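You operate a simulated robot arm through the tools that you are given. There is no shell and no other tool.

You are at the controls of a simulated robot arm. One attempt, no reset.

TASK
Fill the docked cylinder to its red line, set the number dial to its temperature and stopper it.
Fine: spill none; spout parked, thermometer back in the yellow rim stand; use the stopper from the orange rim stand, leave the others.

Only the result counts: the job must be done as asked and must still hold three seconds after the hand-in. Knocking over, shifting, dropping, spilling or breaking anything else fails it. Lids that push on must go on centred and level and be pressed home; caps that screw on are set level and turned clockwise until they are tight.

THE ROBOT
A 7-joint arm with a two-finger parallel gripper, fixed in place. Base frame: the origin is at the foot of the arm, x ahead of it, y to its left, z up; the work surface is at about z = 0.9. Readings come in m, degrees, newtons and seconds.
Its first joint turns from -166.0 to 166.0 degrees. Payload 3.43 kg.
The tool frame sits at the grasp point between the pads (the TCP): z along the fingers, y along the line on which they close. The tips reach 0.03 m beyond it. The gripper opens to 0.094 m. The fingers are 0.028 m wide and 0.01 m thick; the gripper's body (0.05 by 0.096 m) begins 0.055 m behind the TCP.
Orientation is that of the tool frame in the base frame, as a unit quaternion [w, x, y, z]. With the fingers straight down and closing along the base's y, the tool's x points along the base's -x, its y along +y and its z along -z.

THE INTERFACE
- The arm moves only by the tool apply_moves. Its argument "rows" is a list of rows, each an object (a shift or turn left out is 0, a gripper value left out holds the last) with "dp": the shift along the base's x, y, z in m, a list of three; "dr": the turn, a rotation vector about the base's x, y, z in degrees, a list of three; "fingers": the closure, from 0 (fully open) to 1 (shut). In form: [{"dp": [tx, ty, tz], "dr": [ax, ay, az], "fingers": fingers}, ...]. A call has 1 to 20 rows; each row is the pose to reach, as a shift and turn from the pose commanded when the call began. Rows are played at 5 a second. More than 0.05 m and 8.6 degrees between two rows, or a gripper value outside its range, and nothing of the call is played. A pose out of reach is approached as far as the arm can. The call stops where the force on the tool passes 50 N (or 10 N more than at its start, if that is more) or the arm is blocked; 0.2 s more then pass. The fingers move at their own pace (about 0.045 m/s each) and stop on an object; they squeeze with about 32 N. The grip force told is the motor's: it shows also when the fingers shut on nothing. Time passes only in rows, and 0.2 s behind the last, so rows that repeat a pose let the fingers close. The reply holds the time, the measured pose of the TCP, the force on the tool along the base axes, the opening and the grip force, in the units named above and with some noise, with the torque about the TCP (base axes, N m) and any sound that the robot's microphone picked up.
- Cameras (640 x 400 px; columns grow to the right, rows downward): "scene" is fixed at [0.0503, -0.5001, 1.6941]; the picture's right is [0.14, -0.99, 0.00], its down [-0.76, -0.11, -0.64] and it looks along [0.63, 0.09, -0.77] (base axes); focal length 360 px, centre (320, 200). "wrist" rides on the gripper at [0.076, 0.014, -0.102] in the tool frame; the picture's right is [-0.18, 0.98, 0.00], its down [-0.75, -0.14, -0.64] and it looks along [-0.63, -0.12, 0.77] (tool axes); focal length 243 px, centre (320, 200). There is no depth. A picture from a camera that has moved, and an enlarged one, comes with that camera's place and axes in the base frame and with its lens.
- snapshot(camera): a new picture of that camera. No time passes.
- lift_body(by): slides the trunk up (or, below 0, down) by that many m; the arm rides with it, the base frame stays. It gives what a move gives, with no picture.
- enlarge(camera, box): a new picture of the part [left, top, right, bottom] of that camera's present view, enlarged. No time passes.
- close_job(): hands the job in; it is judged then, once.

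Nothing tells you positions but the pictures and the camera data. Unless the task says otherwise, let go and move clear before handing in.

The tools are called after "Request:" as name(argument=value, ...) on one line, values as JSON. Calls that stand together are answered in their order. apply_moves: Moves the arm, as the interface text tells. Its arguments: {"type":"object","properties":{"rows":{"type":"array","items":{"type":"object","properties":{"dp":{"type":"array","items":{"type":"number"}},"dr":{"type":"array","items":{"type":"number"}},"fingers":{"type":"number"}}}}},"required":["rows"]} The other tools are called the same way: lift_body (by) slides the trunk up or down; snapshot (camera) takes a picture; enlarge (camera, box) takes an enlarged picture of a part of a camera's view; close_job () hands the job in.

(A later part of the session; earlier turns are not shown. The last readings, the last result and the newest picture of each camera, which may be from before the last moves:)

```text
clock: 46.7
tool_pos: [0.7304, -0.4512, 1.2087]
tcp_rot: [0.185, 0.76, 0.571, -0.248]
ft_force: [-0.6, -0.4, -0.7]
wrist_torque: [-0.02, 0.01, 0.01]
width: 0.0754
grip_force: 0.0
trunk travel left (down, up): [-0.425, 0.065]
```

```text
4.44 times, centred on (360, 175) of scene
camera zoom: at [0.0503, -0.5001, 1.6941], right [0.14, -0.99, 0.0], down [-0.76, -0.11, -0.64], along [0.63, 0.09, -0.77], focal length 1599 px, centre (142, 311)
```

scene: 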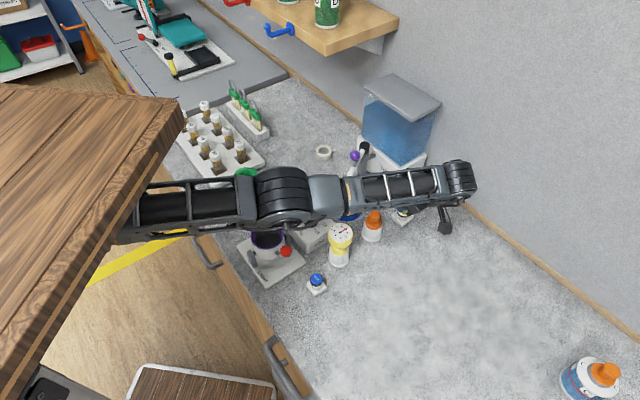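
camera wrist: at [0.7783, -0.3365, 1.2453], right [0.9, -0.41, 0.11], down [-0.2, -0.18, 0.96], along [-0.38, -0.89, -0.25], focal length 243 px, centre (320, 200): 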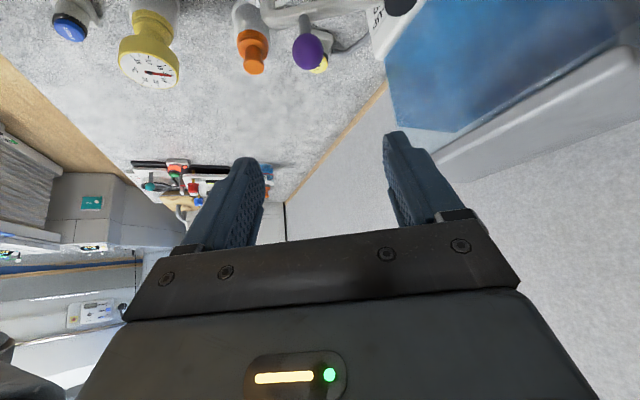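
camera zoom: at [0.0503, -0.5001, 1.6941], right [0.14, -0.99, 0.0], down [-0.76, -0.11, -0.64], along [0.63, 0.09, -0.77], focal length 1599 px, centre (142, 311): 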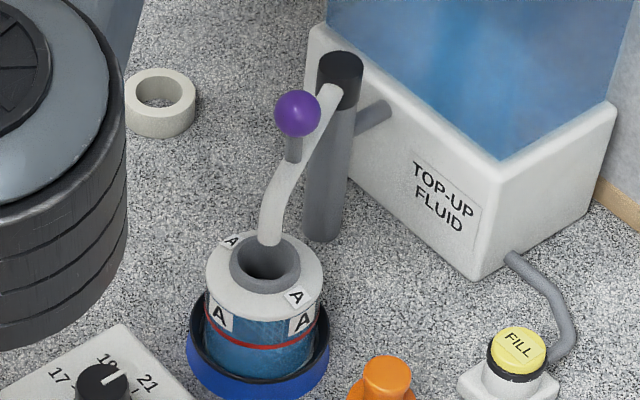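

The spout is unchanged and no drips are visible. I'll descend to the ball along the reverse of my retreat path and grip.

Request:
apply_moves(rows=[{"dp": [0, 0, -0.04]}, {"dp": [0, 0, -0.075]}, {"dp": [-0.0065, -0.018, -0.104]}, {"dp": [-0.0129, -0.0358, -0.1307]}, {"dp": [-0.0129, -0.0358, -0.1307]}])

Request:
snapshot(camera="wrist")

```text
clock: 47.9
tool_pos: [0.7168, -0.4884, 1.0774]
tcp_rot: [0.184, 0.76, 0.572, -0.246]
ft_force: [-0.2, -0.5, 1.1]
wrist_torque: [-0.01, -0.02, 0.01]
width: 0.0755
grip_force: 0.1
trunk travel left (down, up): [-0.425, 0.065]
```

```text
taken
camera wrist: at [0.7644, -0.3729, 1.1151], right [0.9, -0.42, 0.11], down [-0.2, -0.19, 0.96], along [-0.38, -0.89, -0.25], focal length 243 px, centre (320, 200)
```

wrist: 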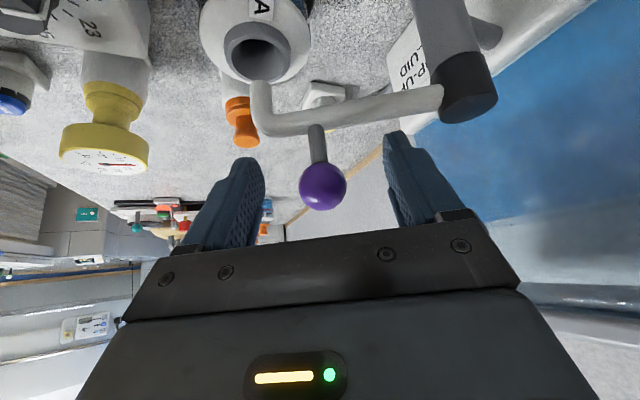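

The ball is centred between the fingers. I'll grip and swing the spout back along the arc, first half.

Request:
apply_moves(rows=[{"fingers": 0.6}, {"fingers": 1.0}, {"fingers": 1.0}, {"fingers": 1.0}, {"dp": [-0.0024, -0.0093, 0], "dr": [0, 0, 6.8]}, {"dp": [-0.0037, -0.0189, 0], "dr": [0, 0, 13.6]}, {"dp": [-0.0039, -0.0285, 0], "dr": [0, 0, 20.3]}, {"dp": [-0.003, -0.038, 0], "dr": [0, 0, 27.1]}, {"dp": [-0.003, -0.038, 0], "dr": [0, 0, 27.1]}])

Request:
snapshot(camera="wrist")

```text
clock: 49.9
tool_pos: [0.7132, -0.525, 1.0781]
tcp_rot: [0.238, 0.603, 0.735, -0.196]
ft_force: [2.0, 1.6, 5.6]
wrist_torque: [0.46, 0.04, 0.15]
width: 0.0265
grip_force: 45.4
trunk travel left (down, up): [-0.425, 0.065]
```

```text
taken
camera wrist: at [0.7052, -0.402, 1.1152], right [0.99, 0.04, 0.11], down [-0.09, -0.26, 0.96], along [0.07, -0.97, -0.25], focal length 243 px, centre (320, 200)
```

wrist: 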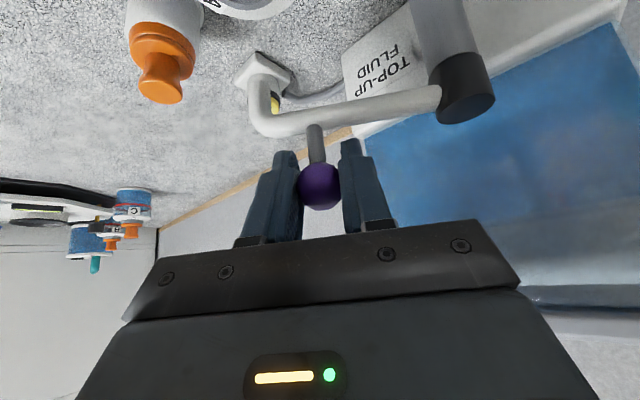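

Forces are small. Completing the swing back to the parked position.

Request:
apply_moves(rows=[{"dp": [0.002, -0.0095, 0], "dr": [0, 0, 6.8]}, {"dp": [0.005, -0.0186, 0], "dr": [0, 0, 13.6]}, {"dp": [0.0091, -0.0272, 0], "dr": [0, 0, 20.3]}, {"dp": [0.0141, -0.0355, 0], "dr": [0, 0, 27.1]}, {"dp": [0.02, -0.043, 0], "dr": [0, 0, 33.9]}, {"dp": [0.02, -0.043, 0], "dr": [0, 0, 33.9]}])

Request:
snapshot(camera="wrist")

Request:
enlarge(camera="scene", box=[330, 80, 450, 200])

```text
clock: 51.3
tool_pos: [0.7346, -0.5679, 1.0782]
tcp_rot: [0.284, 0.364, 0.879, -0.118]
ft_force: [4.5, -0.1, -3.7]
wrist_torque: [-0.12, -0.47, -0.2]
width: 0.0263
grip_force: 45.2
trunk travel left (down, up): [-0.425, 0.065]
```

```text
taken
camera wrist: at [0.6582, -0.4705, 1.1152], right [0.8, 0.59, 0.11], down [0.07, -0.26, 0.96], along [0.6, -0.76, -0.25], focal length 243 px, centre (320, 200)
```

wrist: 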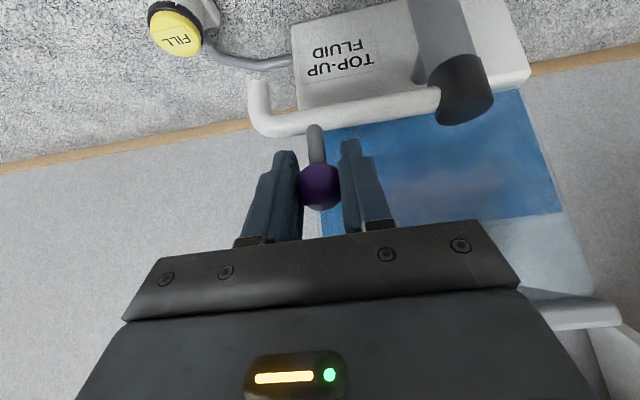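

```text
3.33 times, centred on (390, 140) of scene
camera zoom: at [0.0503, -0.5001, 1.6941], right [0.14, -0.99, 0.0], down [-0.76, -0.11, -0.64], along [0.63, 0.09, -0.77], focal length 1199 px, centre (87, 400)
```

zoom: 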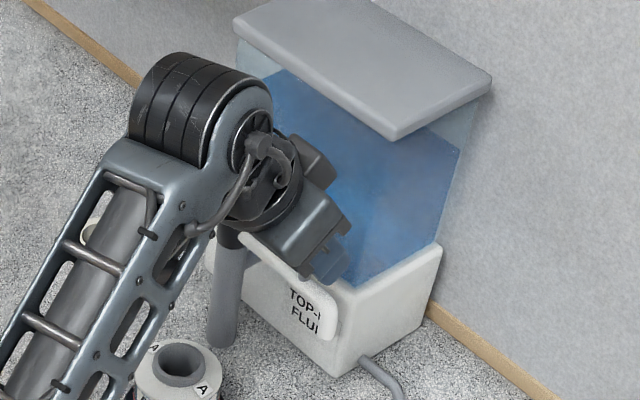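

The spout view is identical to the original parked view. I'll release, back away, straighten up, and move toward the thermometer.

Request:
apply_moves(rows=[{"fingers": 0.6}, {"fingers": 0.2}, {"fingers": 0.2}, {"fingers": 0.2}, {"dp": [-0.012, 0.012, 0.017]}, {"dp": [-0.022, 0.022, 0.045]}, {"dp": [-0.032, 0.032, 0.087]}, {"dp": [-0.042, 0.042, 0.12]}, {"dp": [-0.052, 0.052, 0.13], "dr": [5.1, 5.1, 0]}, {"dp": [-0.062, 0.062, 0.14], "dr": [10.2, 10.2, 0]}, {"dp": [-0.082, 0.072, 0.14], "dr": [15.3, 15.3, 0]}, {"dp": [-0.102, 0.072, 0.14], "dr": [20.4, 20.4, 0]}, {"dp": [-0.122, 0.082, 0.14], "dr": [25.5, 25.5, 0]}, {"dp": [-0.122, 0.082, 0.14], "dr": [25.5, 25.5, 0]}])

Request:
enlarge(camera="scene", box=[330, 120, 430, 220])

```text
clock: 54.3
tool_pos: [0.6123, -0.4866, 1.2167]
tcp_rot: [-0.003, 0.383, 0.924, 0.0]
ft_force: [-0.4, 0.4, 0.0]
wrist_torque: [0.0, 0.0, 0.0]
width: 0.0751
grip_force: 0.0
trunk travel left (down, up): [-0.425, 0.065]
```

```text
4.00 times, centred on (380, 170) of scene
camera zoom: at [0.0503, -0.5001, 1.6941], right [0.14, -0.99, 0.0], down [-0.76, -0.11, -0.64], along [0.63, 0.09, -0.77], focal length 1439 px, centre (80, 320)
```

zoom: 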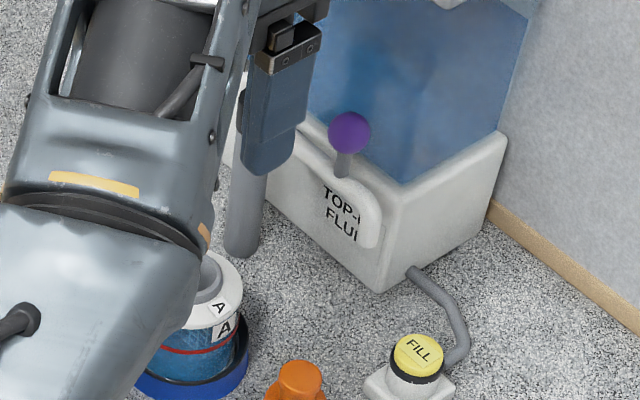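

The ball is at exactly the same pixel as originally, so the spout is parked. Now I'll yaw back and hover over the thermometer.

Request:
apply_moves(rows=[{"dp": [-0.02, 0, 0], "dr": [0, 0, 7.5], "fingers": 0}, {"dp": [-0.04, 0, 0], "dr": [0, 0, 15]}, {"dp": [-0.06, 0, 0], "dr": [0, 0, 22.5]}, {"dp": [-0.08, 0, 0], "dr": [0, 0, 30]}, {"dp": [-0.1, 0.003, -0.02], "dr": [0, 0, 37.5]}, {"dp": [-0.102, 0.005, -0.05], "dr": [0, 0, 45]}, {"dp": [-0.102, 0.005, -0.09], "dr": [0, 0, 45]}, {"dp": [-0.102, 0.005, -0.11], "dr": [0, 0, 45]}, {"dp": [-0.102, 0.005, -0.11], "dr": [0, 0, 45]}])

Request:
snapshot(camera="wrist")

Request:
enlarge(camera="scene", box=[280, 180, 400, 290])

```text
clock: 56.3
tool_pos: [0.5109, -0.4806, 1.107]
tcp_rot: [0.0, 0.0, 1.0, -0.001]
ft_force: [-0.4, -1.0, -0.1]
wrist_torque: [0.0, -0.01, 0.02]
width: 0.094
grip_force: 0.1
trunk travel left (down, up): [-0.425, 0.065]
```

```text
taken
camera wrist: at [0.4349, -0.4658, 1.2091], right [0.18, 0.98, 0.0], down [0.75, -0.14, 0.64], along [0.63, -0.12, -0.77], focal length 243 px, centre (320, 200)
```

wrist: 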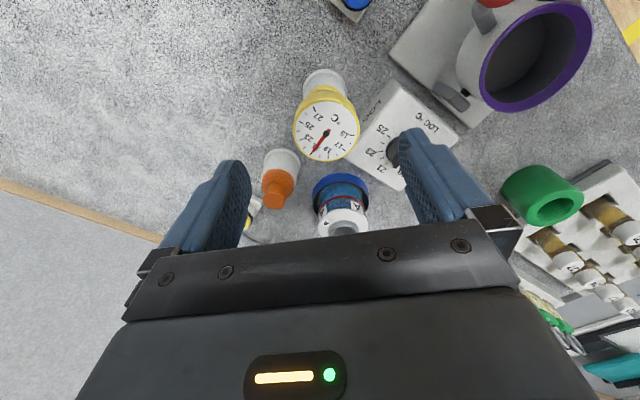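

```text
3.64 times, centred on (340, 235) of scene
camera zoom: at [0.0503, -0.5001, 1.6941], right [0.14, -0.99, 0.0], down [-0.76, -0.11, -0.64], along [0.63, 0.09, -0.77], focal length 1308 px, centre (247, 73)
```

zoom: 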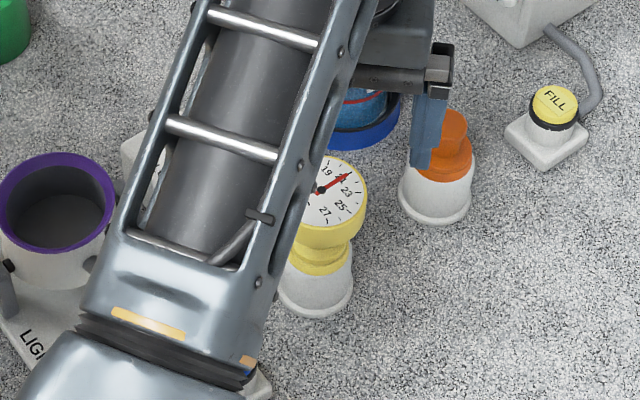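

The thermometer head is centred near (0.513,-0.479) with its top near z 1.026. I'll descend part way and check centring.

Request:
apply_moves(rows=[{"dp": [0.003, 0.001, -0.03]}, {"dp": [0.003, 0.001, -0.055]}, {"dp": [0.003, 0.001, -0.055]}])

Request:
snapshot(camera="wrist")

```text
clock: 57.1
tool_pos: [0.5141, -0.4799, 1.0506]
tcp_rot: [-0.001, 0.0, 1.0, 0.0]
ft_force: [0.1, 0.3, 0.7]
wrist_torque: [-0.01, -0.05, -0.01]
width: 0.094
grip_force: 0.1
trunk travel left (down, up): [-0.425, 0.065]
```

```text
taken
camera wrist: at [0.4385, -0.4647, 1.1535], right [0.18, 0.98, 0.0], down [0.76, -0.14, 0.64], along [0.63, -0.12, -0.77], focal length 243 px, centre (320, 200)
```

wrist: 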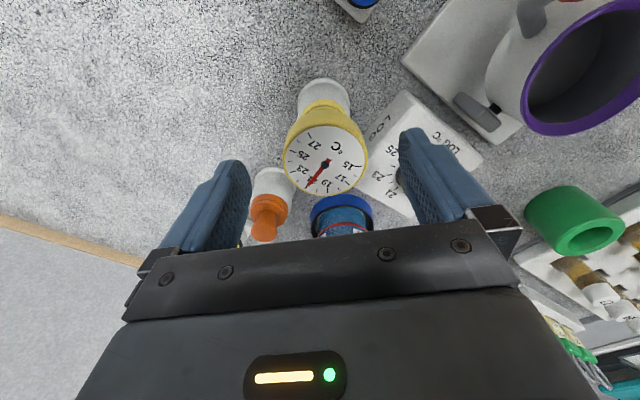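

The head is nearly centred. I'll apply a small correction, descend to the head's mid height and close on it.

Request:
apply_moves(rows=[{"dp": [-0.001, 0.003, -0.02]}, {"dp": [-0.001, 0.003, -0.038]}, {"dp": [-0.001, 0.003, -0.038]}])

Request:
snapshot(camera="wrist")

Request:
enlarge(camera="scene", box=[290, 190, 390, 280])

```text
clock: 57.9
tool_pos: [0.5136, -0.4756, 1.0155]
tcp_rot: [-0.001, 0.0, 1.0, -0.001]
ft_force: [-0.3, -0.6, -0.1]
wrist_torque: [-0.03, 0.0, 0.01]
width: 0.0938
grip_force: 0.0
trunk travel left (down, up): [-0.425, 0.065]
```

```text
taken
camera wrist: at [0.4375, -0.4615, 1.1163], right [0.18, 0.98, 0.0], down [0.75, -0.14, 0.64], along [0.63, -0.12, -0.77], focal length 243 px, centre (320, 200)
```

wrist: 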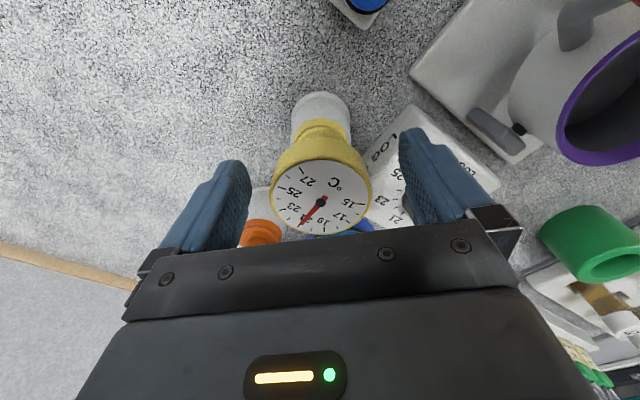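

```text
4.44 times, centred on (340, 235) of scene
camera zoom: at [0.0503, -0.5001, 1.6941], right [0.14, -0.99, 0.0], down [-0.76, -0.11, -0.64], along [0.63, 0.09, -0.77], focal length 1599 px, centre (231, 44)
```

zoom: 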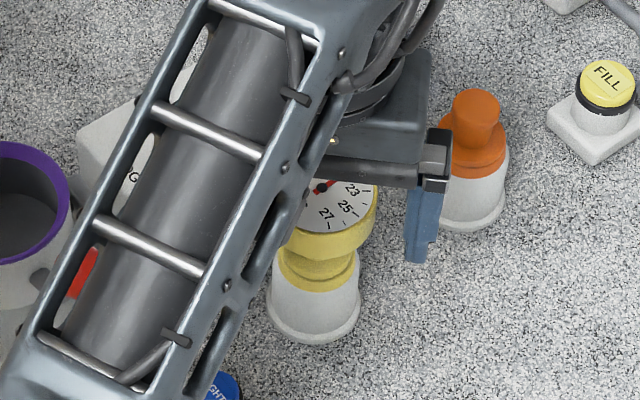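

The head is centred between the pads. Closing on it now.

Request:
apply_moves(rows=[{"dp": [-0.002, 0, 0], "fingers": 0.3}, {"dp": [-0.002, 0, 0], "fingers": 0.6}, {"dp": [-0.002, 0, 0], "fingers": 1}, {"dp": [-0.002, 0, 0], "fingers": 1}, {"dp": [-0.002, 0, 0], "fingers": 1}])

Request:
snapshot(camera="wrist")

Request:
enlarge(camera="wrist", box=[250, 130, 390, 250])

```text
clock: 59.1
tool_pos: [0.5101, -0.4762, 1.0146]
tcp_rot: [-0.001, 0.001, 1.0, -0.001]
ft_force: [0.4, 0.8, 0.9]
wrist_torque: [-0.03, 0.0, 0.02]
width: 0.0596
grip_force: 32.5
trunk travel left (down, up): [-0.425, 0.065]
```

```text
taken
camera wrist: at [0.4355, -0.4616, 1.1163], right [0.18, 0.98, 0.0], down [0.76, -0.14, 0.64], along [0.63, -0.12, -0.77], focal length 243 px, centre (320, 200)
```

wrist: 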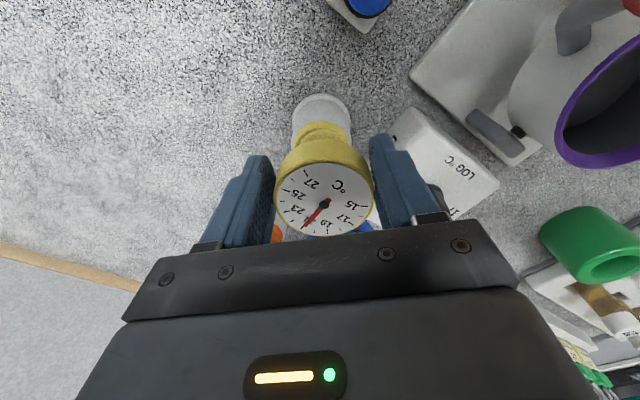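

```text
3.33 times, centred on (320, 190) of wrist
camera zoom: at [0.4355, -0.4616, 1.1163], right [0.18, 0.98, 0.0], down [0.76, -0.14, 0.64], along [0.63, -0.12, -0.77], focal length 809 px, centre (320, 233)
```

zoom: 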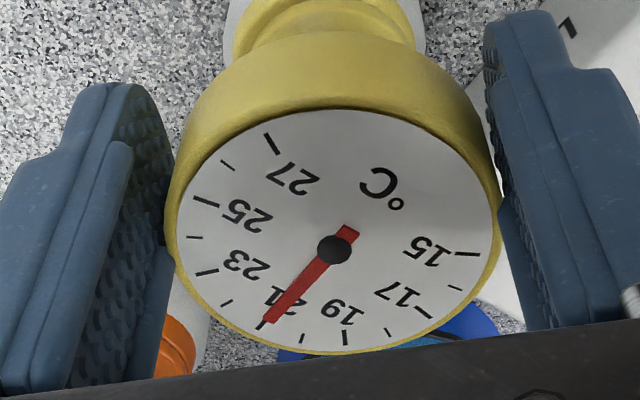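

The thermometer head is gripped (0.0596 m) and reads 21 at rest. I'll lift it straight up and look at its probe.

Request:
apply_moves(rows=[{"dp": [0, 0, 0.01]}, {"dp": [0, 0, 0.03]}, {"dp": [0, 0, 0.06]}, {"dp": [0, 0, 0.095]}, {"dp": [0, 0, 0.13]}, {"dp": [0, 0, 0.13]}])

Request:
snapshot(camera="wrist")

Request:
enlarge(camera="scene", box=[290, 160, 410, 280])

```text
clock: 60.5
tool_pos: [0.5109, -0.4761, 1.1438]
tcp_rot: [-0.001, 0.0, 1.0, 0.0]
ft_force: [0.0, 0.3, -2.6]
wrist_torque: [0.03, 0.06, 0.01]
width: 0.0594
grip_force: 32.1
trunk travel left (down, up): [-0.425, 0.065]
```

```text
taken
camera wrist: at [0.4351, -0.4611, 1.2463], right [0.18, 0.98, 0.0], down [0.76, -0.14, 0.64], along [0.63, -0.12, -0.77], focal length 243 px, centre (320, 200)
```

wrist: 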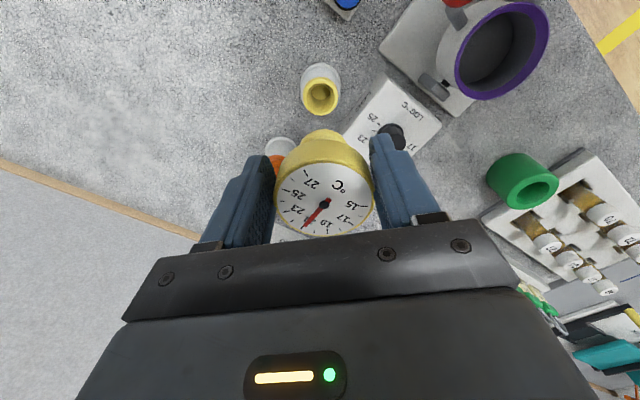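

```text
3.33 times, centred on (350, 220) of scene
camera zoom: at [0.0503, -0.5001, 1.6941], right [0.14, -0.99, 0.0], down [-0.76, -0.11, -0.64], along [0.63, 0.09, -0.77], focal length 1199 px, centre (220, 133)
```

zoom: 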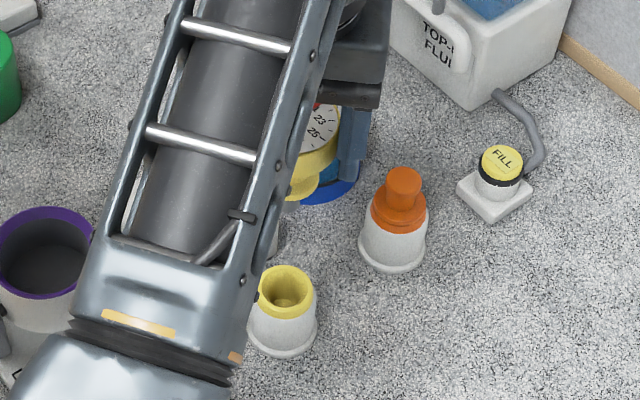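

The thermometer is out and its stand stayed put. I'll record precisely where the stand rim appears in the wrist view, as a template for aligning over the cylinder mouth.

Request:
enlarge(camera="wrist", box=[290, 60, 350, 120])

Request:
apply_moves(rows=[{"dp": [0.04, 0, 0.01]}, {"dp": [0.08, 0, 0.01]}, {"dp": [0.12, -0.003, 0.01]}, {"dp": [0.155, -0.005, 0.01]}, {"dp": [0.178, -0.005, 0.01]}, {"dp": [0.178, -0.005, 0.01]}])

Request:
snapshot(camera="wrist")

Request:
enlarge(camera="wrist", box=[290, 60, 350, 120])

Request:
enlarge(camera="scene", box=[290, 130, 410, 250])

```text
6.67 times, centred on (320, 90) of wrist
camera zoom: at [0.4351, -0.4611, 1.2463], right [0.18, 0.98, 0.0], down [0.76, -0.14, 0.64], along [0.63, -0.12, -0.77], focal length 1618 px, centre (320, 933)
```

zoom: 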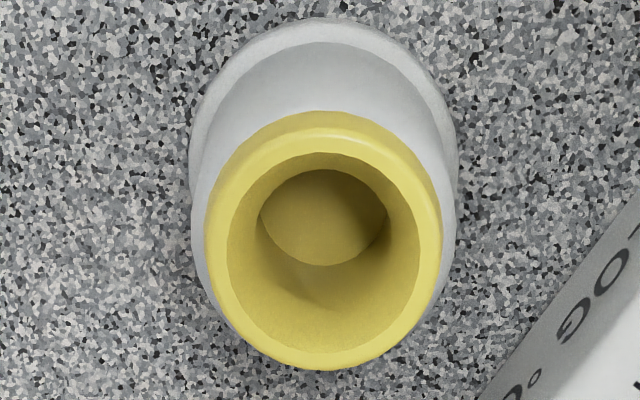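

```text
clock: 61.9
tool_pos: [0.691, -0.4824, 1.1541]
tcp_rot: [-0.001, 0.0, 1.0, -0.001]
ft_force: [0.2, -0.4, -1.5]
wrist_torque: [0.01, 0.02, 0.0]
width: 0.0595
grip_force: 32.2
trunk travel left (down, up): [-0.425, 0.065]
```

```text
taken
camera wrist: at [0.6144, -0.4671, 1.256], right [0.18, 0.98, 0.0], down [0.75, -0.14, 0.64], along [0.63, -0.12, -0.77], focal length 243 px, centre (320, 200)
```

wrist: 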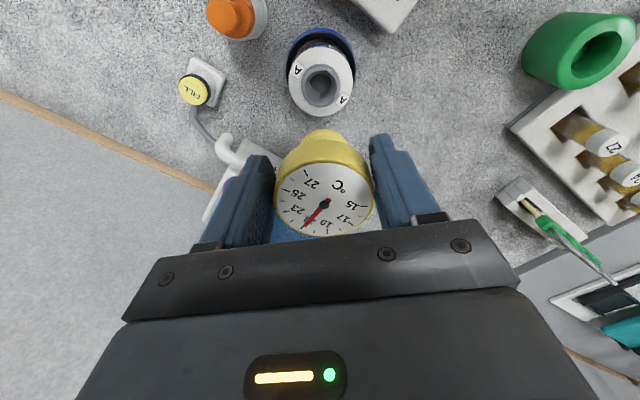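

```text
6.67 times, centred on (320, 90) of wrist
camera zoom: at [0.6144, -0.4671, 1.256], right [0.18, 0.98, 0.0], down [0.75, -0.14, 0.64], along [0.63, -0.12, -0.77], focal length 1618 px, centre (320, 933)
```

zoom: 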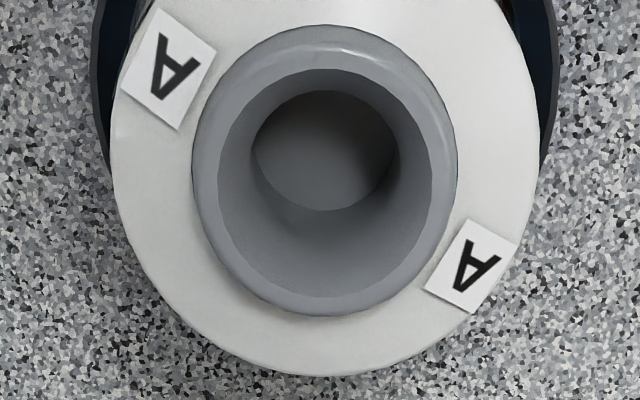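

```text
3.33 times, centred on (350, 190) of scene
camera zoom: at [0.0503, -0.5001, 1.6941], right [0.14, -0.99, 0.0], down [-0.76, -0.11, -0.64], along [0.63, 0.09, -0.77], focal length 1199 px, centre (220, 233)
```

zoom: 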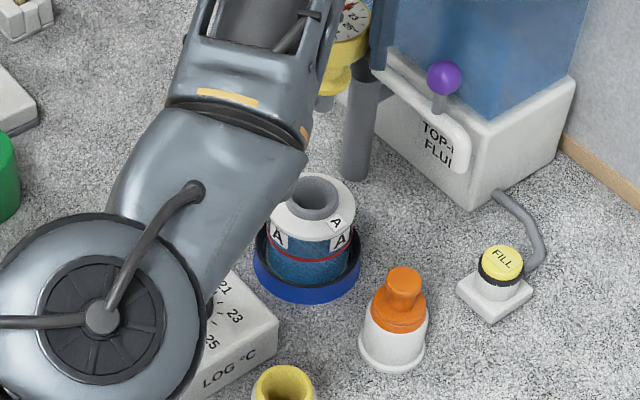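

Cross-checking the views shows I gripped the head about 11 mm off centre in x: the stand axis is at about (0.522,-0.4755), and the mouth at about (0.6865,-0.480,0.982). I'll put the thermometer back in its stand along the same path and re-grip it centred.

Request:
apply_moves(rows=[{"dp": [-0.04, 0.002, 0]}, {"dp": [-0.08, 0.005, 0]}, {"dp": [-0.12, 0.005, 0]}, {"dp": [-0.155, 0.005, 0]}, {"dp": [-0.178, 0.005, -0.01]}, {"dp": [-0.178, 0.005, -0.01]}, {"dp": [-0.178, 0.005, -0.05]}, {"dp": [-0.178, 0.005, -0.08]}, {"dp": [-0.178, 0.005, -0.08]}])

Request:
snapshot(camera="wrist")

Request:
enlarge(camera="scene", box=[290, 190, 390, 280])

```text
clock: 63.9
tool_pos: [0.5101, -0.4773, 1.0746]
tcp_rot: [-0.001, 0.0, 1.0, -0.001]
ft_force: [0.2, 0.4, -2.4]
wrist_torque: [0.01, 0.02, 0.03]
width: 0.0596
grip_force: 31.7
trunk travel left (down, up): [-0.425, 0.065]
```

```text
taken
camera wrist: at [0.4343, -0.4614, 1.1762], right [0.18, 0.98, 0.0], down [0.76, -0.14, 0.64], along [0.63, -0.12, -0.77], focal length 243 px, centre (320, 200)
```

wrist: 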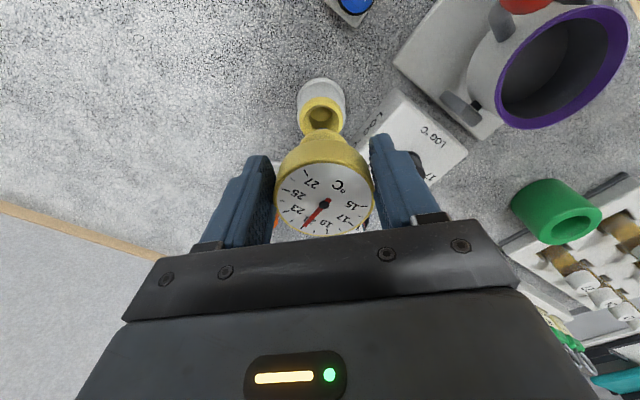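

```text
4.44 times, centred on (340, 235) of scene
camera zoom: at [0.0503, -0.5001, 1.6941], right [0.14, -0.99, 0.0], down [-0.76, -0.11, -0.64], along [0.63, 0.09, -0.77], focal length 1599 px, centre (231, 44)
```

zoom: 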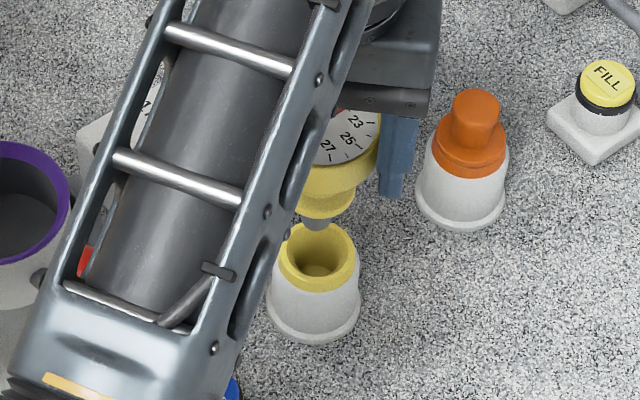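

The probe is aligned above the stand hole. Lowering it home gently.

Request:
apply_moves(rows=[{"dp": [0, 0, -0.03]}, {"dp": [0, 0, -0.05]}, {"dp": [0, 0, -0.058]}, {"dp": [0, 0, -0.06]}])

Request:
snapshot(camera="wrist")

```text
clock: 64.9
tool_pos: [0.5101, -0.4757, 1.0146]
tcp_rot: [-0.001, 0.0, 1.0, -0.001]
ft_force: [-1.3, 0.6, 0.1]
wrist_torque: [0.07, 0.07, 0.05]
width: 0.0596
grip_force: 31.9
trunk travel left (down, up): [-0.425, 0.065]
```

```text
taken
camera wrist: at [0.4348, -0.4614, 1.1162], right [0.18, 0.98, 0.0], down [0.76, -0.14, 0.64], along [0.63, -0.12, -0.77], focal length 243 px, centre (320, 200)
```

wrist: 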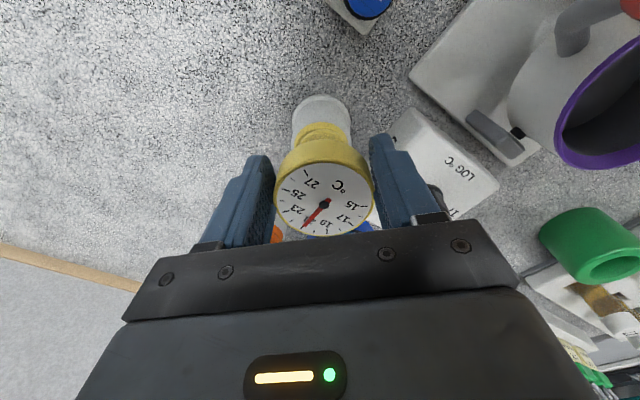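

Seated. I'll open, shift 11 mm in x and slightly lower, and re-grip centred.

Request:
apply_moves(rows=[{"fingers": 0.15}, {"fingers": 0.15}, {"dp": [0.006, 0, -0.003], "fingers": 0.15}, {"dp": [0.0115, 0, -0.009], "fingers": 0.15}, {"dp": [0.0115, 0, -0.009], "fingers": 0.15}])

Request:
snapshot(camera="wrist")

Request:
enlarge(camera="scene", box=[290, 190, 390, 280])

```text
clock: 66.1
tool_pos: [0.5215, -0.4776, 1.0061]
tcp_rot: [-0.001, -0.001, 1.0, -0.001]
ft_force: [0.3, 0.1, -0.8]
wrist_torque: [0.01, 0.0, 0.0]
width: 0.0798
grip_force: 0.1
trunk travel left (down, up): [-0.425, 0.065]
```

```text
taken
camera wrist: at [0.4462, -0.4615, 1.107], right [0.18, 0.98, 0.0], down [0.75, -0.14, 0.64], along [0.63, -0.12, -0.77], focal length 243 px, centre (320, 200)
```

wrist: 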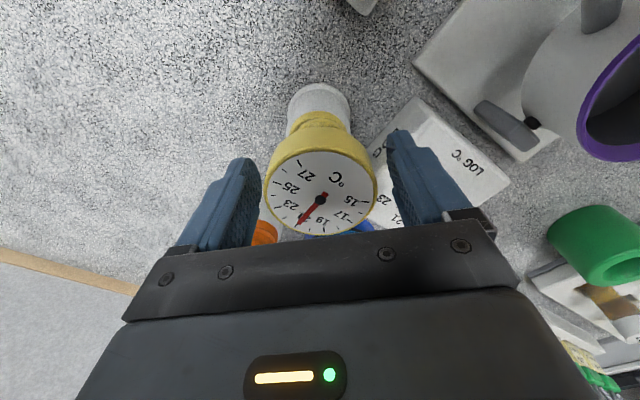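

```text
4.44 times, centred on (340, 235) of scene
camera zoom: at [0.0503, -0.5001, 1.6941], right [0.14, -0.99, 0.0], down [-0.76, -0.11, -0.64], along [0.63, 0.09, -0.77], focal length 1599 px, centre (231, 44)
```

zoom: 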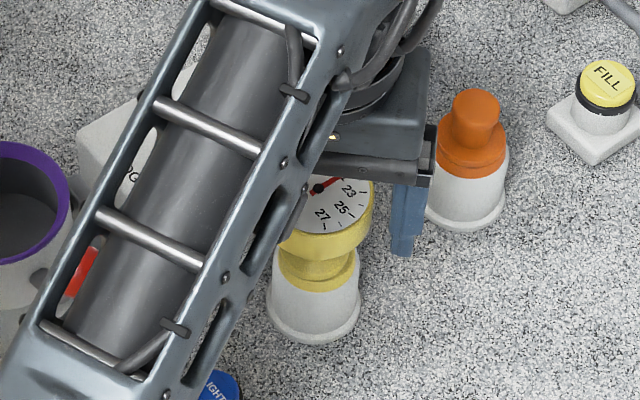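

Request:
enlarge(camera="wrist", box=[250, 130, 390, 250])

```text
3.33 times, centred on (320, 190) of wrist
camera zoom: at [0.4462, -0.4615, 1.107], right [0.18, 0.98, 0.0], down [0.75, -0.14, 0.64], along [0.63, -0.12, -0.77], focal length 809 px, centre (320, 233)
```

zoom: 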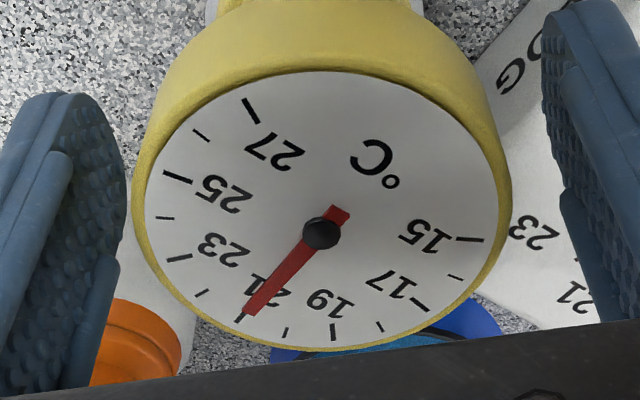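

The head is centred within about 2 mm. I'll lower 7 mm for a deeper grip and close.

Request:
apply_moves(rows=[{"dp": [0.001, 0, -0.004], "fingers": 0.15}, {"dp": [0.001, 0, -0.007], "fingers": 0.15}, {"dp": [0.001, 0, -0.007], "fingers": 1}, {"dp": [0.001, 0, -0.007], "fingers": 1}, {"dp": [0.001, 0, -0.007], "fingers": 1}, {"dp": [0.001, 0, -0.007], "fingers": 1}])

Request:
enlarge(camera="wrist", box=[250, 130, 390, 250])

```text
clock: 67.5
tool_pos: [0.5228, -0.4769, 0.9977]
tcp_rot: [0.0, 0.0, 1.0, -0.001]
ft_force: [-0.3, -0.2, -1.1]
wrist_torque: [0.01, 0.01, -0.05]
width: 0.0567
grip_force: 31.7
trunk travel left (down, up): [-0.425, 0.065]
```

```text
3.33 times, centred on (320, 190) of wrist
camera zoom: at [0.4474, -0.4618, 1.1001], right [0.18, 0.98, 0.0], down [0.75, -0.14, 0.64], along [0.63, -0.12, -0.77], focal length 809 px, centre (320, 233)
```

zoom: 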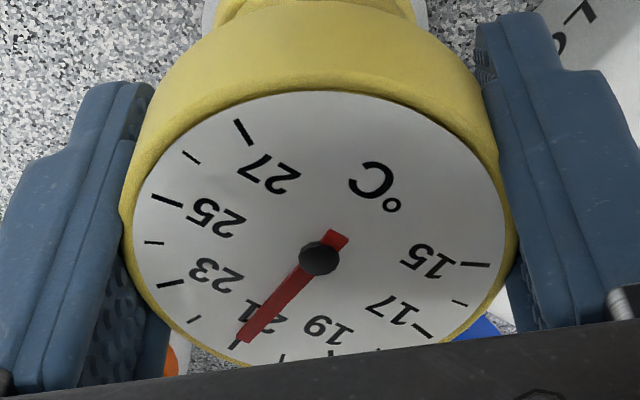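

Gripped centred. Lifting 0.13 m and recording the rim template again.

Request:
apply_moves(rows=[{"dp": [0, 0, 0.01]}, {"dp": [0, 0, 0.03]}, {"dp": [0, 0, 0.06]}, {"dp": [0, 0, 0.095]}, {"dp": [0, 0, 0.13]}, {"dp": [0, 0, 0.13]}, {"dp": [0, 0, 0.13]}])

Request:
enlarge(camera="wrist", box=[290, 60, 350, 120])

Request:
apply_moves(rows=[{"dp": [0.03, 0, 0.02]}, {"dp": [0.07, -0.002, 0.025]}, {"dp": [0.11, -0.0045, 0.025]}, {"dp": [0.145, -0.0045, 0.025]}, {"dp": [0.164, -0.0045, 0.025]}, {"dp": [0.164, -0.0045, 0.025]}, {"dp": [0.164, -0.0045, 0.025]}])

Request:
enlarge(camera="wrist", box=[290, 60, 350, 120])

Request:
enlarge(camera="scene", box=[310, 130, 410, 230])

```text
clock: 69.1
tool_pos: [0.5225, -0.4752, 1.1294]
tcp_rot: [-0.001, 0.001, 1.0, -0.002]
ft_force: [0.0, -0.5, -2.1]
wrist_torque: [0.02, -0.03, 0.0]
width: 0.0565
grip_force: 32.0
trunk travel left (down, up): [-0.425, 0.065]
```

```text
6.67 times, centred on (320, 90) of wrist
camera zoom: at [0.4472, -0.4614, 1.2309], right [0.18, 0.98, 0.0], down [0.76, -0.14, 0.64], along [0.63, -0.12, -0.77], focal length 1618 px, centre (320, 933)
```

zoom: 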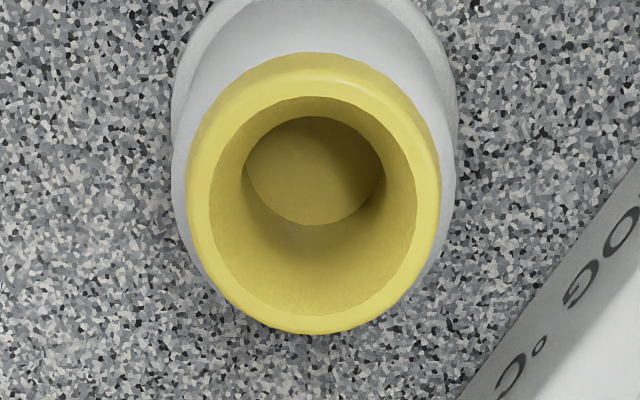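

```text
clock: 70.7
tool_pos: [0.6877, -0.4804, 1.153]
tcp_rot: [-0.002, -0.001, 1.0, -0.001]
ft_force: [0.9, -0.1, -2.2]
wrist_torque: [0.02, 0.02, 0.0]
width: 0.0567
grip_force: 32.1
trunk travel left (down, up): [-0.425, 0.065]
```

```text
6.67 times, centred on (320, 90) of wrist
camera zoom: at [0.6122, -0.466, 1.255], right [0.18, 0.98, 0.0], down [0.76, -0.14, 0.64], along [0.63, -0.12, -0.77], focal length 1618 px, centre (320, 933)
```

zoom: 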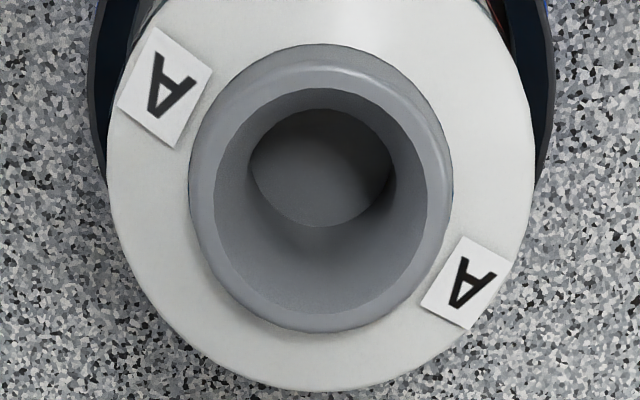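

```text
4.00 times, centred on (360, 180) of scene
camera zoom: at [0.0503, -0.5001, 1.6941], right [0.14, -0.99, 0.0], down [-0.76, -0.11, -0.64], along [0.63, 0.09, -0.77], focal length 1439 px, centre (160, 280)
```

zoom: 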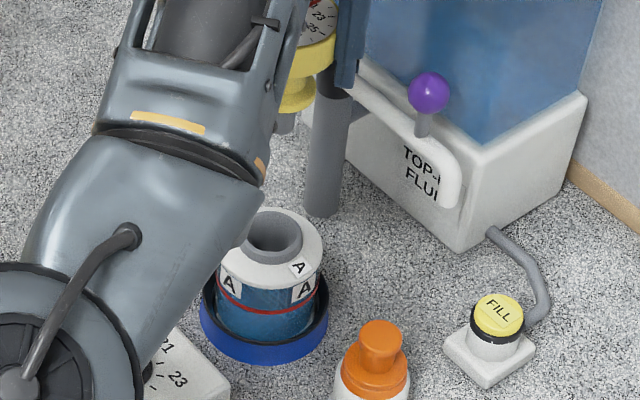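

The mouth and stand templates nearly coincide. I'll lower to a few centimetres above the mouth and compare the probe against the mouth in the scene view.

Request:
apply_moves(rows=[{"dp": [0, 0, -0.04]}, {"dp": [-0.001, 0.001, -0.07]}, {"dp": [-0.001, 0.001, -0.085]}, {"dp": [-0.001, 0.001, -0.085]}])

Request:
enlarge(camera="scene", box=[315, 150, 385, 220])

Request:
snapshot(camera="wrist")

```text
clock: 71.7
tool_pos: [0.6864, -0.4797, 1.0686]
tcp_rot: [-0.001, 0.001, 1.0, -0.001]
ft_force: [-0.1, 0.1, -1.7]
wrist_torque: [0.05, 0.02, -0.03]
width: 0.0564
grip_force: 32.2
trunk travel left (down, up): [-0.425, 0.065]
```

```text
5.71 times, centred on (350, 185) of scene
camera zoom: at [0.0503, -0.5001, 1.6941], right [0.14, -0.99, 0.0], down [-0.76, -0.11, -0.64], along [0.63, 0.09, -0.77], focal length 2056 px, centre (149, 286)
```

zoom: 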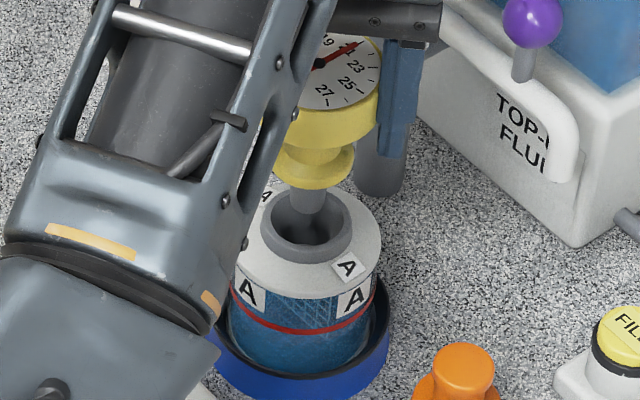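

```text
taken
camera wrist: at [0.6116, -0.465, 1.1695], right [0.18, 0.98, 0.0], down [0.76, -0.14, 0.64], along [0.63, -0.12, -0.77], focal length 243 px, centre (320, 200)
```

wrist: 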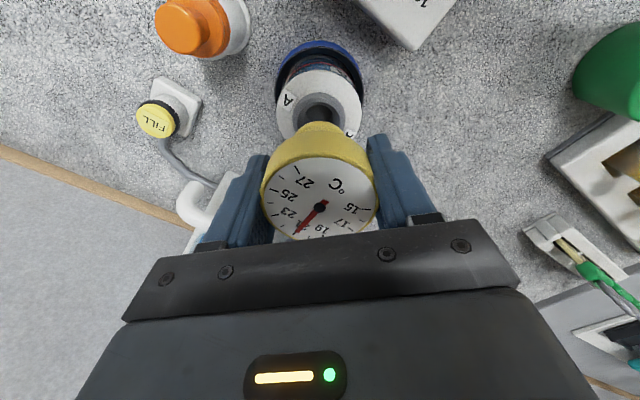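

Request:
enlarge(camera="scene", box=[335, 165, 365, 200])

```text
11.43 times, centred on (350, 182) of scene
camera zoom: at [0.0503, -0.5001, 1.6941], right [0.14, -0.99, 0.0], down [-0.76, -0.11, -0.64], along [0.63, 0.09, -0.77], focal length 4111 px, centre (-23, 400)
```

zoom: 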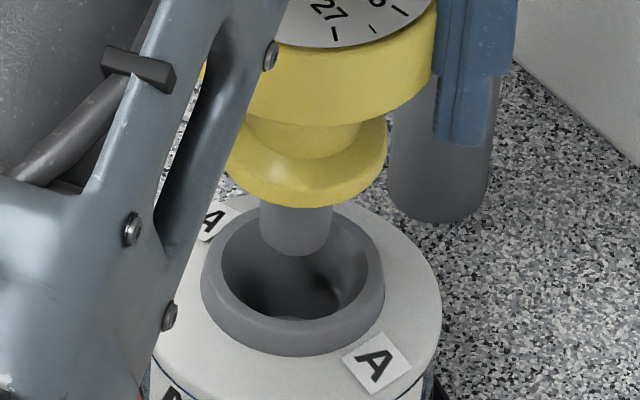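

The probe (about 17 mm) is centred over the 33 mm bore with its tip just above the mouth. I'll lower it in and watch for contact.

Request:
apply_moves(rows=[{"dp": [0, 0, -0.01]}, {"dp": [0, 0, -0.02]}, {"dp": [0, 0, -0.03]}, {"dp": [0, 0, -0.033]}])

Request:
enlarge(camera="scene", box=[330, 160, 370, 205])

Request:
enlarge(camera="wrist", box=[250, 90, 390, 250])

```text
clock: 72.7
tool_pos: [0.687, -0.4809, 1.0346]
tcp_rot: [0.0, -0.001, 1.0, -0.001]
ft_force: [-1.0, -0.5, -1.7]
wrist_torque: [0.03, -0.01, 0.02]
width: 0.0566
grip_force: 31.9
trunk travel left (down, up): [-0.425, 0.065]
```

```text
8.89 times, centred on (350, 182) of scene
camera zoom: at [0.0503, -0.5001, 1.6941], right [0.14, -0.99, 0.0], down [-0.76, -0.11, -0.64], along [0.63, 0.09, -0.77], focal length 3198 px, centre (53, 356)
```

zoom: 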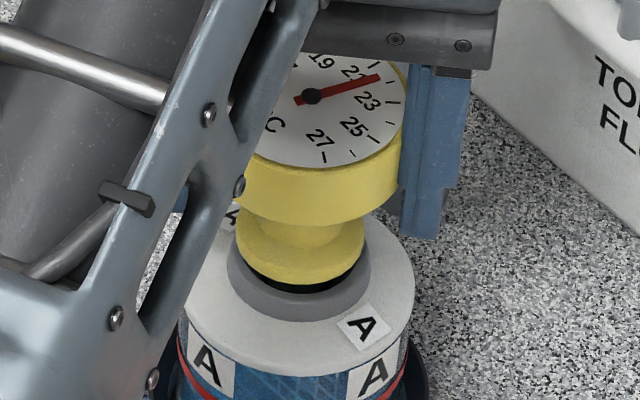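

```text
2.50 times, centred on (320, 170) of wrist
camera zoom: at [0.6106, -0.4653, 1.1368], right [0.18, 0.98, 0.0], down [0.76, -0.14, 0.64], along [0.63, -0.12, -0.77], focal length 606 px, centre (320, 275)
```

zoom: 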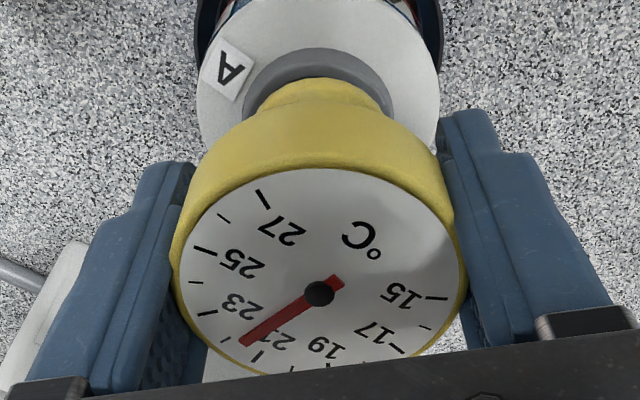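

The needle is already moving up and the collar is concentric with the rim. Lowering the last few millimetres until it seats.

Request:
apply_moves(rows=[{"dp": [0, 0, -0.003]}, {"dp": [0, 0, -0.005]}])

Request:
apply_moves(rows=[{"dp": [0, 0, -0.002]}])

Request:
enlarge(camera="scene", box=[330, 160, 370, 205])

Request:
enlarge(camera="wrist", box=[250, 90, 390, 250])

```text
clock: 73.3
tool_pos: [0.6859, -0.4796, 1.0307]
tcp_rot: [0.0, 0.0, 1.0, -0.001]
ft_force: [0.8, -0.8, -1.7]
wrist_torque: [0.02, 0.03, 0.0]
width: 0.0568
grip_force: 31.9
trunk travel left (down, up): [-0.425, 0.065]
```

```text
clock: 73.7
tool_pos: [0.687, -0.4805, 1.0294]
tcp_rot: [-0.001, 0.0, 1.0, -0.001]
ft_force: [-1.1, 0.7, 6.1]
wrist_torque: [0.14, 0.13, 0.02]
width: 0.0566
grip_force: 32.4
trunk travel left (down, up): [-0.425, 0.065]
```

```text
8.89 times, centred on (350, 182) of scene
camera zoom: at [0.0503, -0.5001, 1.6941], right [0.14, -0.99, 0.0], down [-0.76, -0.11, -0.64], along [0.63, 0.09, -0.77], focal length 3198 px, centre (53, 356)
```

zoom: 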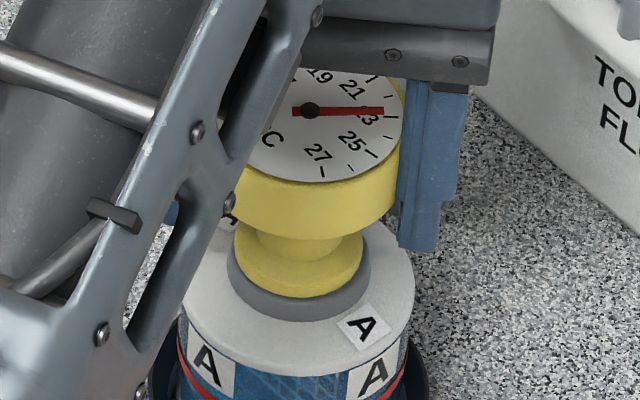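

```text
2.50 times, centred on (320, 170) of wrist
camera zoom: at [0.6105, -0.465, 1.131], right [0.18, 0.98, 0.0], down [0.75, -0.14, 0.64], along [0.63, -0.12, -0.77], focal length 606 px, centre (320, 275)
```

zoom: 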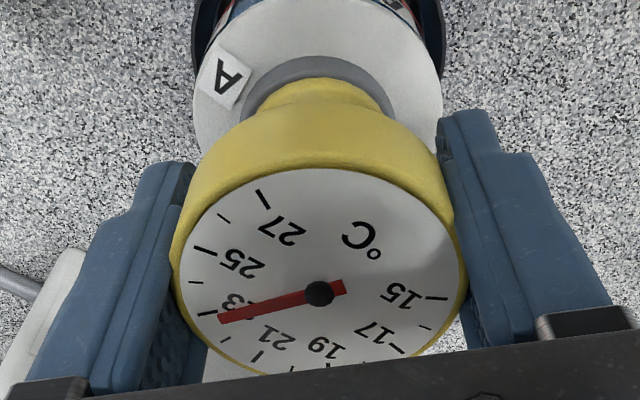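

It seated at z 1.029 with light force, and the needle is now near 23. I'll wait for it to settle.

Request:
apply_moves(rows=[{}, {}, {}, {}, {}, {}, {}, {}, {}, {}])

Request:
enlarge(camera="wrist", box=[260, 150, 380, 240])

Request:
apply_moves(rows=[{}, {}, {}, {}, {}, {}, {}, {}, {}, {}, {}, {}, {}, {}, {}, {}, {}, {}, {}, {}])

Request:
enlarge(camera="wrist", box=[260, 150, 380, 240])

Request:
enlarge(camera="scene", box=[340, 160, 370, 190])

```text
clock: 75.9
tool_pos: [0.6858, -0.4805, 1.0296]
tcp_rot: [-0.001, 0.0, 1.0, -0.001]
ft_force: [3.3, -1.8, 22.8]
wrist_torque: [0.24, -0.03, -0.02]
width: 0.0568
grip_force: 31.6
trunk travel left (down, up): [-0.425, 0.065]
```

```text
4.44 times, centred on (320, 195) of wrist
camera zoom: at [0.6103, -0.4649, 1.1308], right [0.18, 0.98, 0.0], down [0.75, -0.14, 0.64], along [0.63, -0.12, -0.77], focal length 1078 px, centre (320, 222)
```

zoom: 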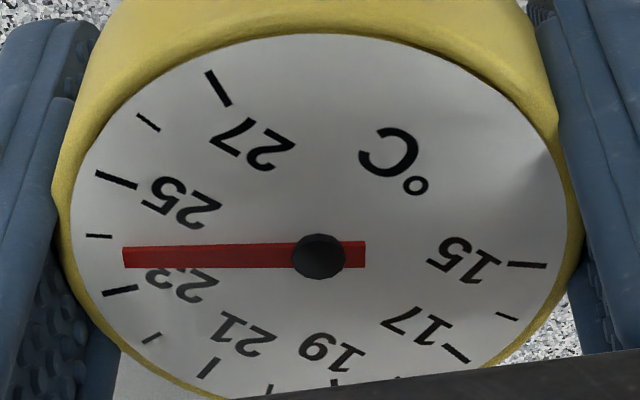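

```text
clock: 80.1
tool_pos: [0.6856, -0.4803, 1.0279]
tcp_rot: [-0.001, 0.0, 1.0, -0.001]
ft_force: [0.6, -2.4, 25.5]
wrist_torque: [0.11, 0.02, 0.0]
width: 0.0569
grip_force: 31.9
trunk travel left (down, up): [-0.425, 0.065]
```

```text
4.44 times, centred on (320, 195) of wrist
camera zoom: at [0.6101, -0.4648, 1.1306], right [0.18, 0.98, 0.0], down [0.75, -0.14, 0.64], along [0.63, -0.12, -0.77], focal length 1078 px, centre (320, 222)
```

zoom: 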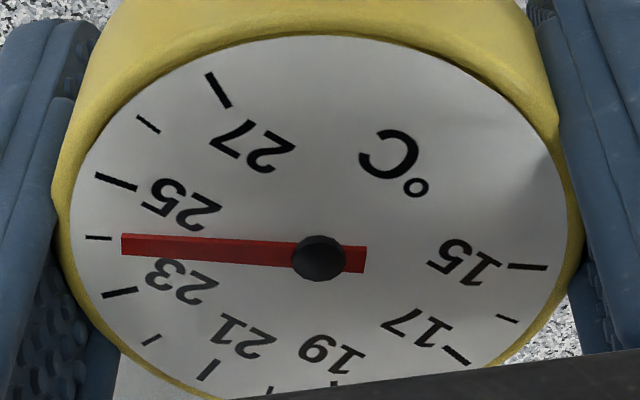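

```text
13.33 times, centred on (355, 175) of scene
camera zoom: at [0.0503, -0.5001, 1.6941], right [0.14, -0.99, 0.0], down [-0.76, -0.11, -0.64], along [0.63, 0.09, -0.77], focal length 4796 px, centre (-147, 533)
```

zoom: 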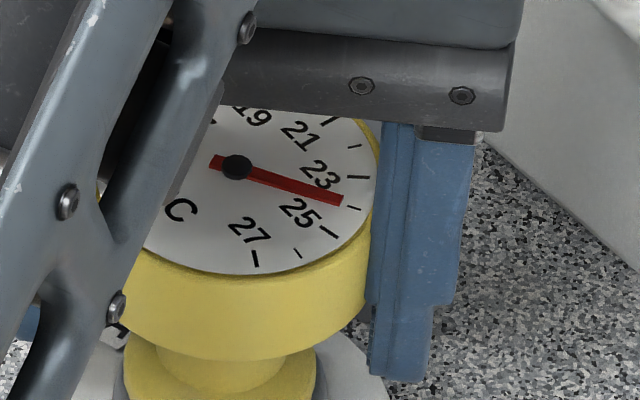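

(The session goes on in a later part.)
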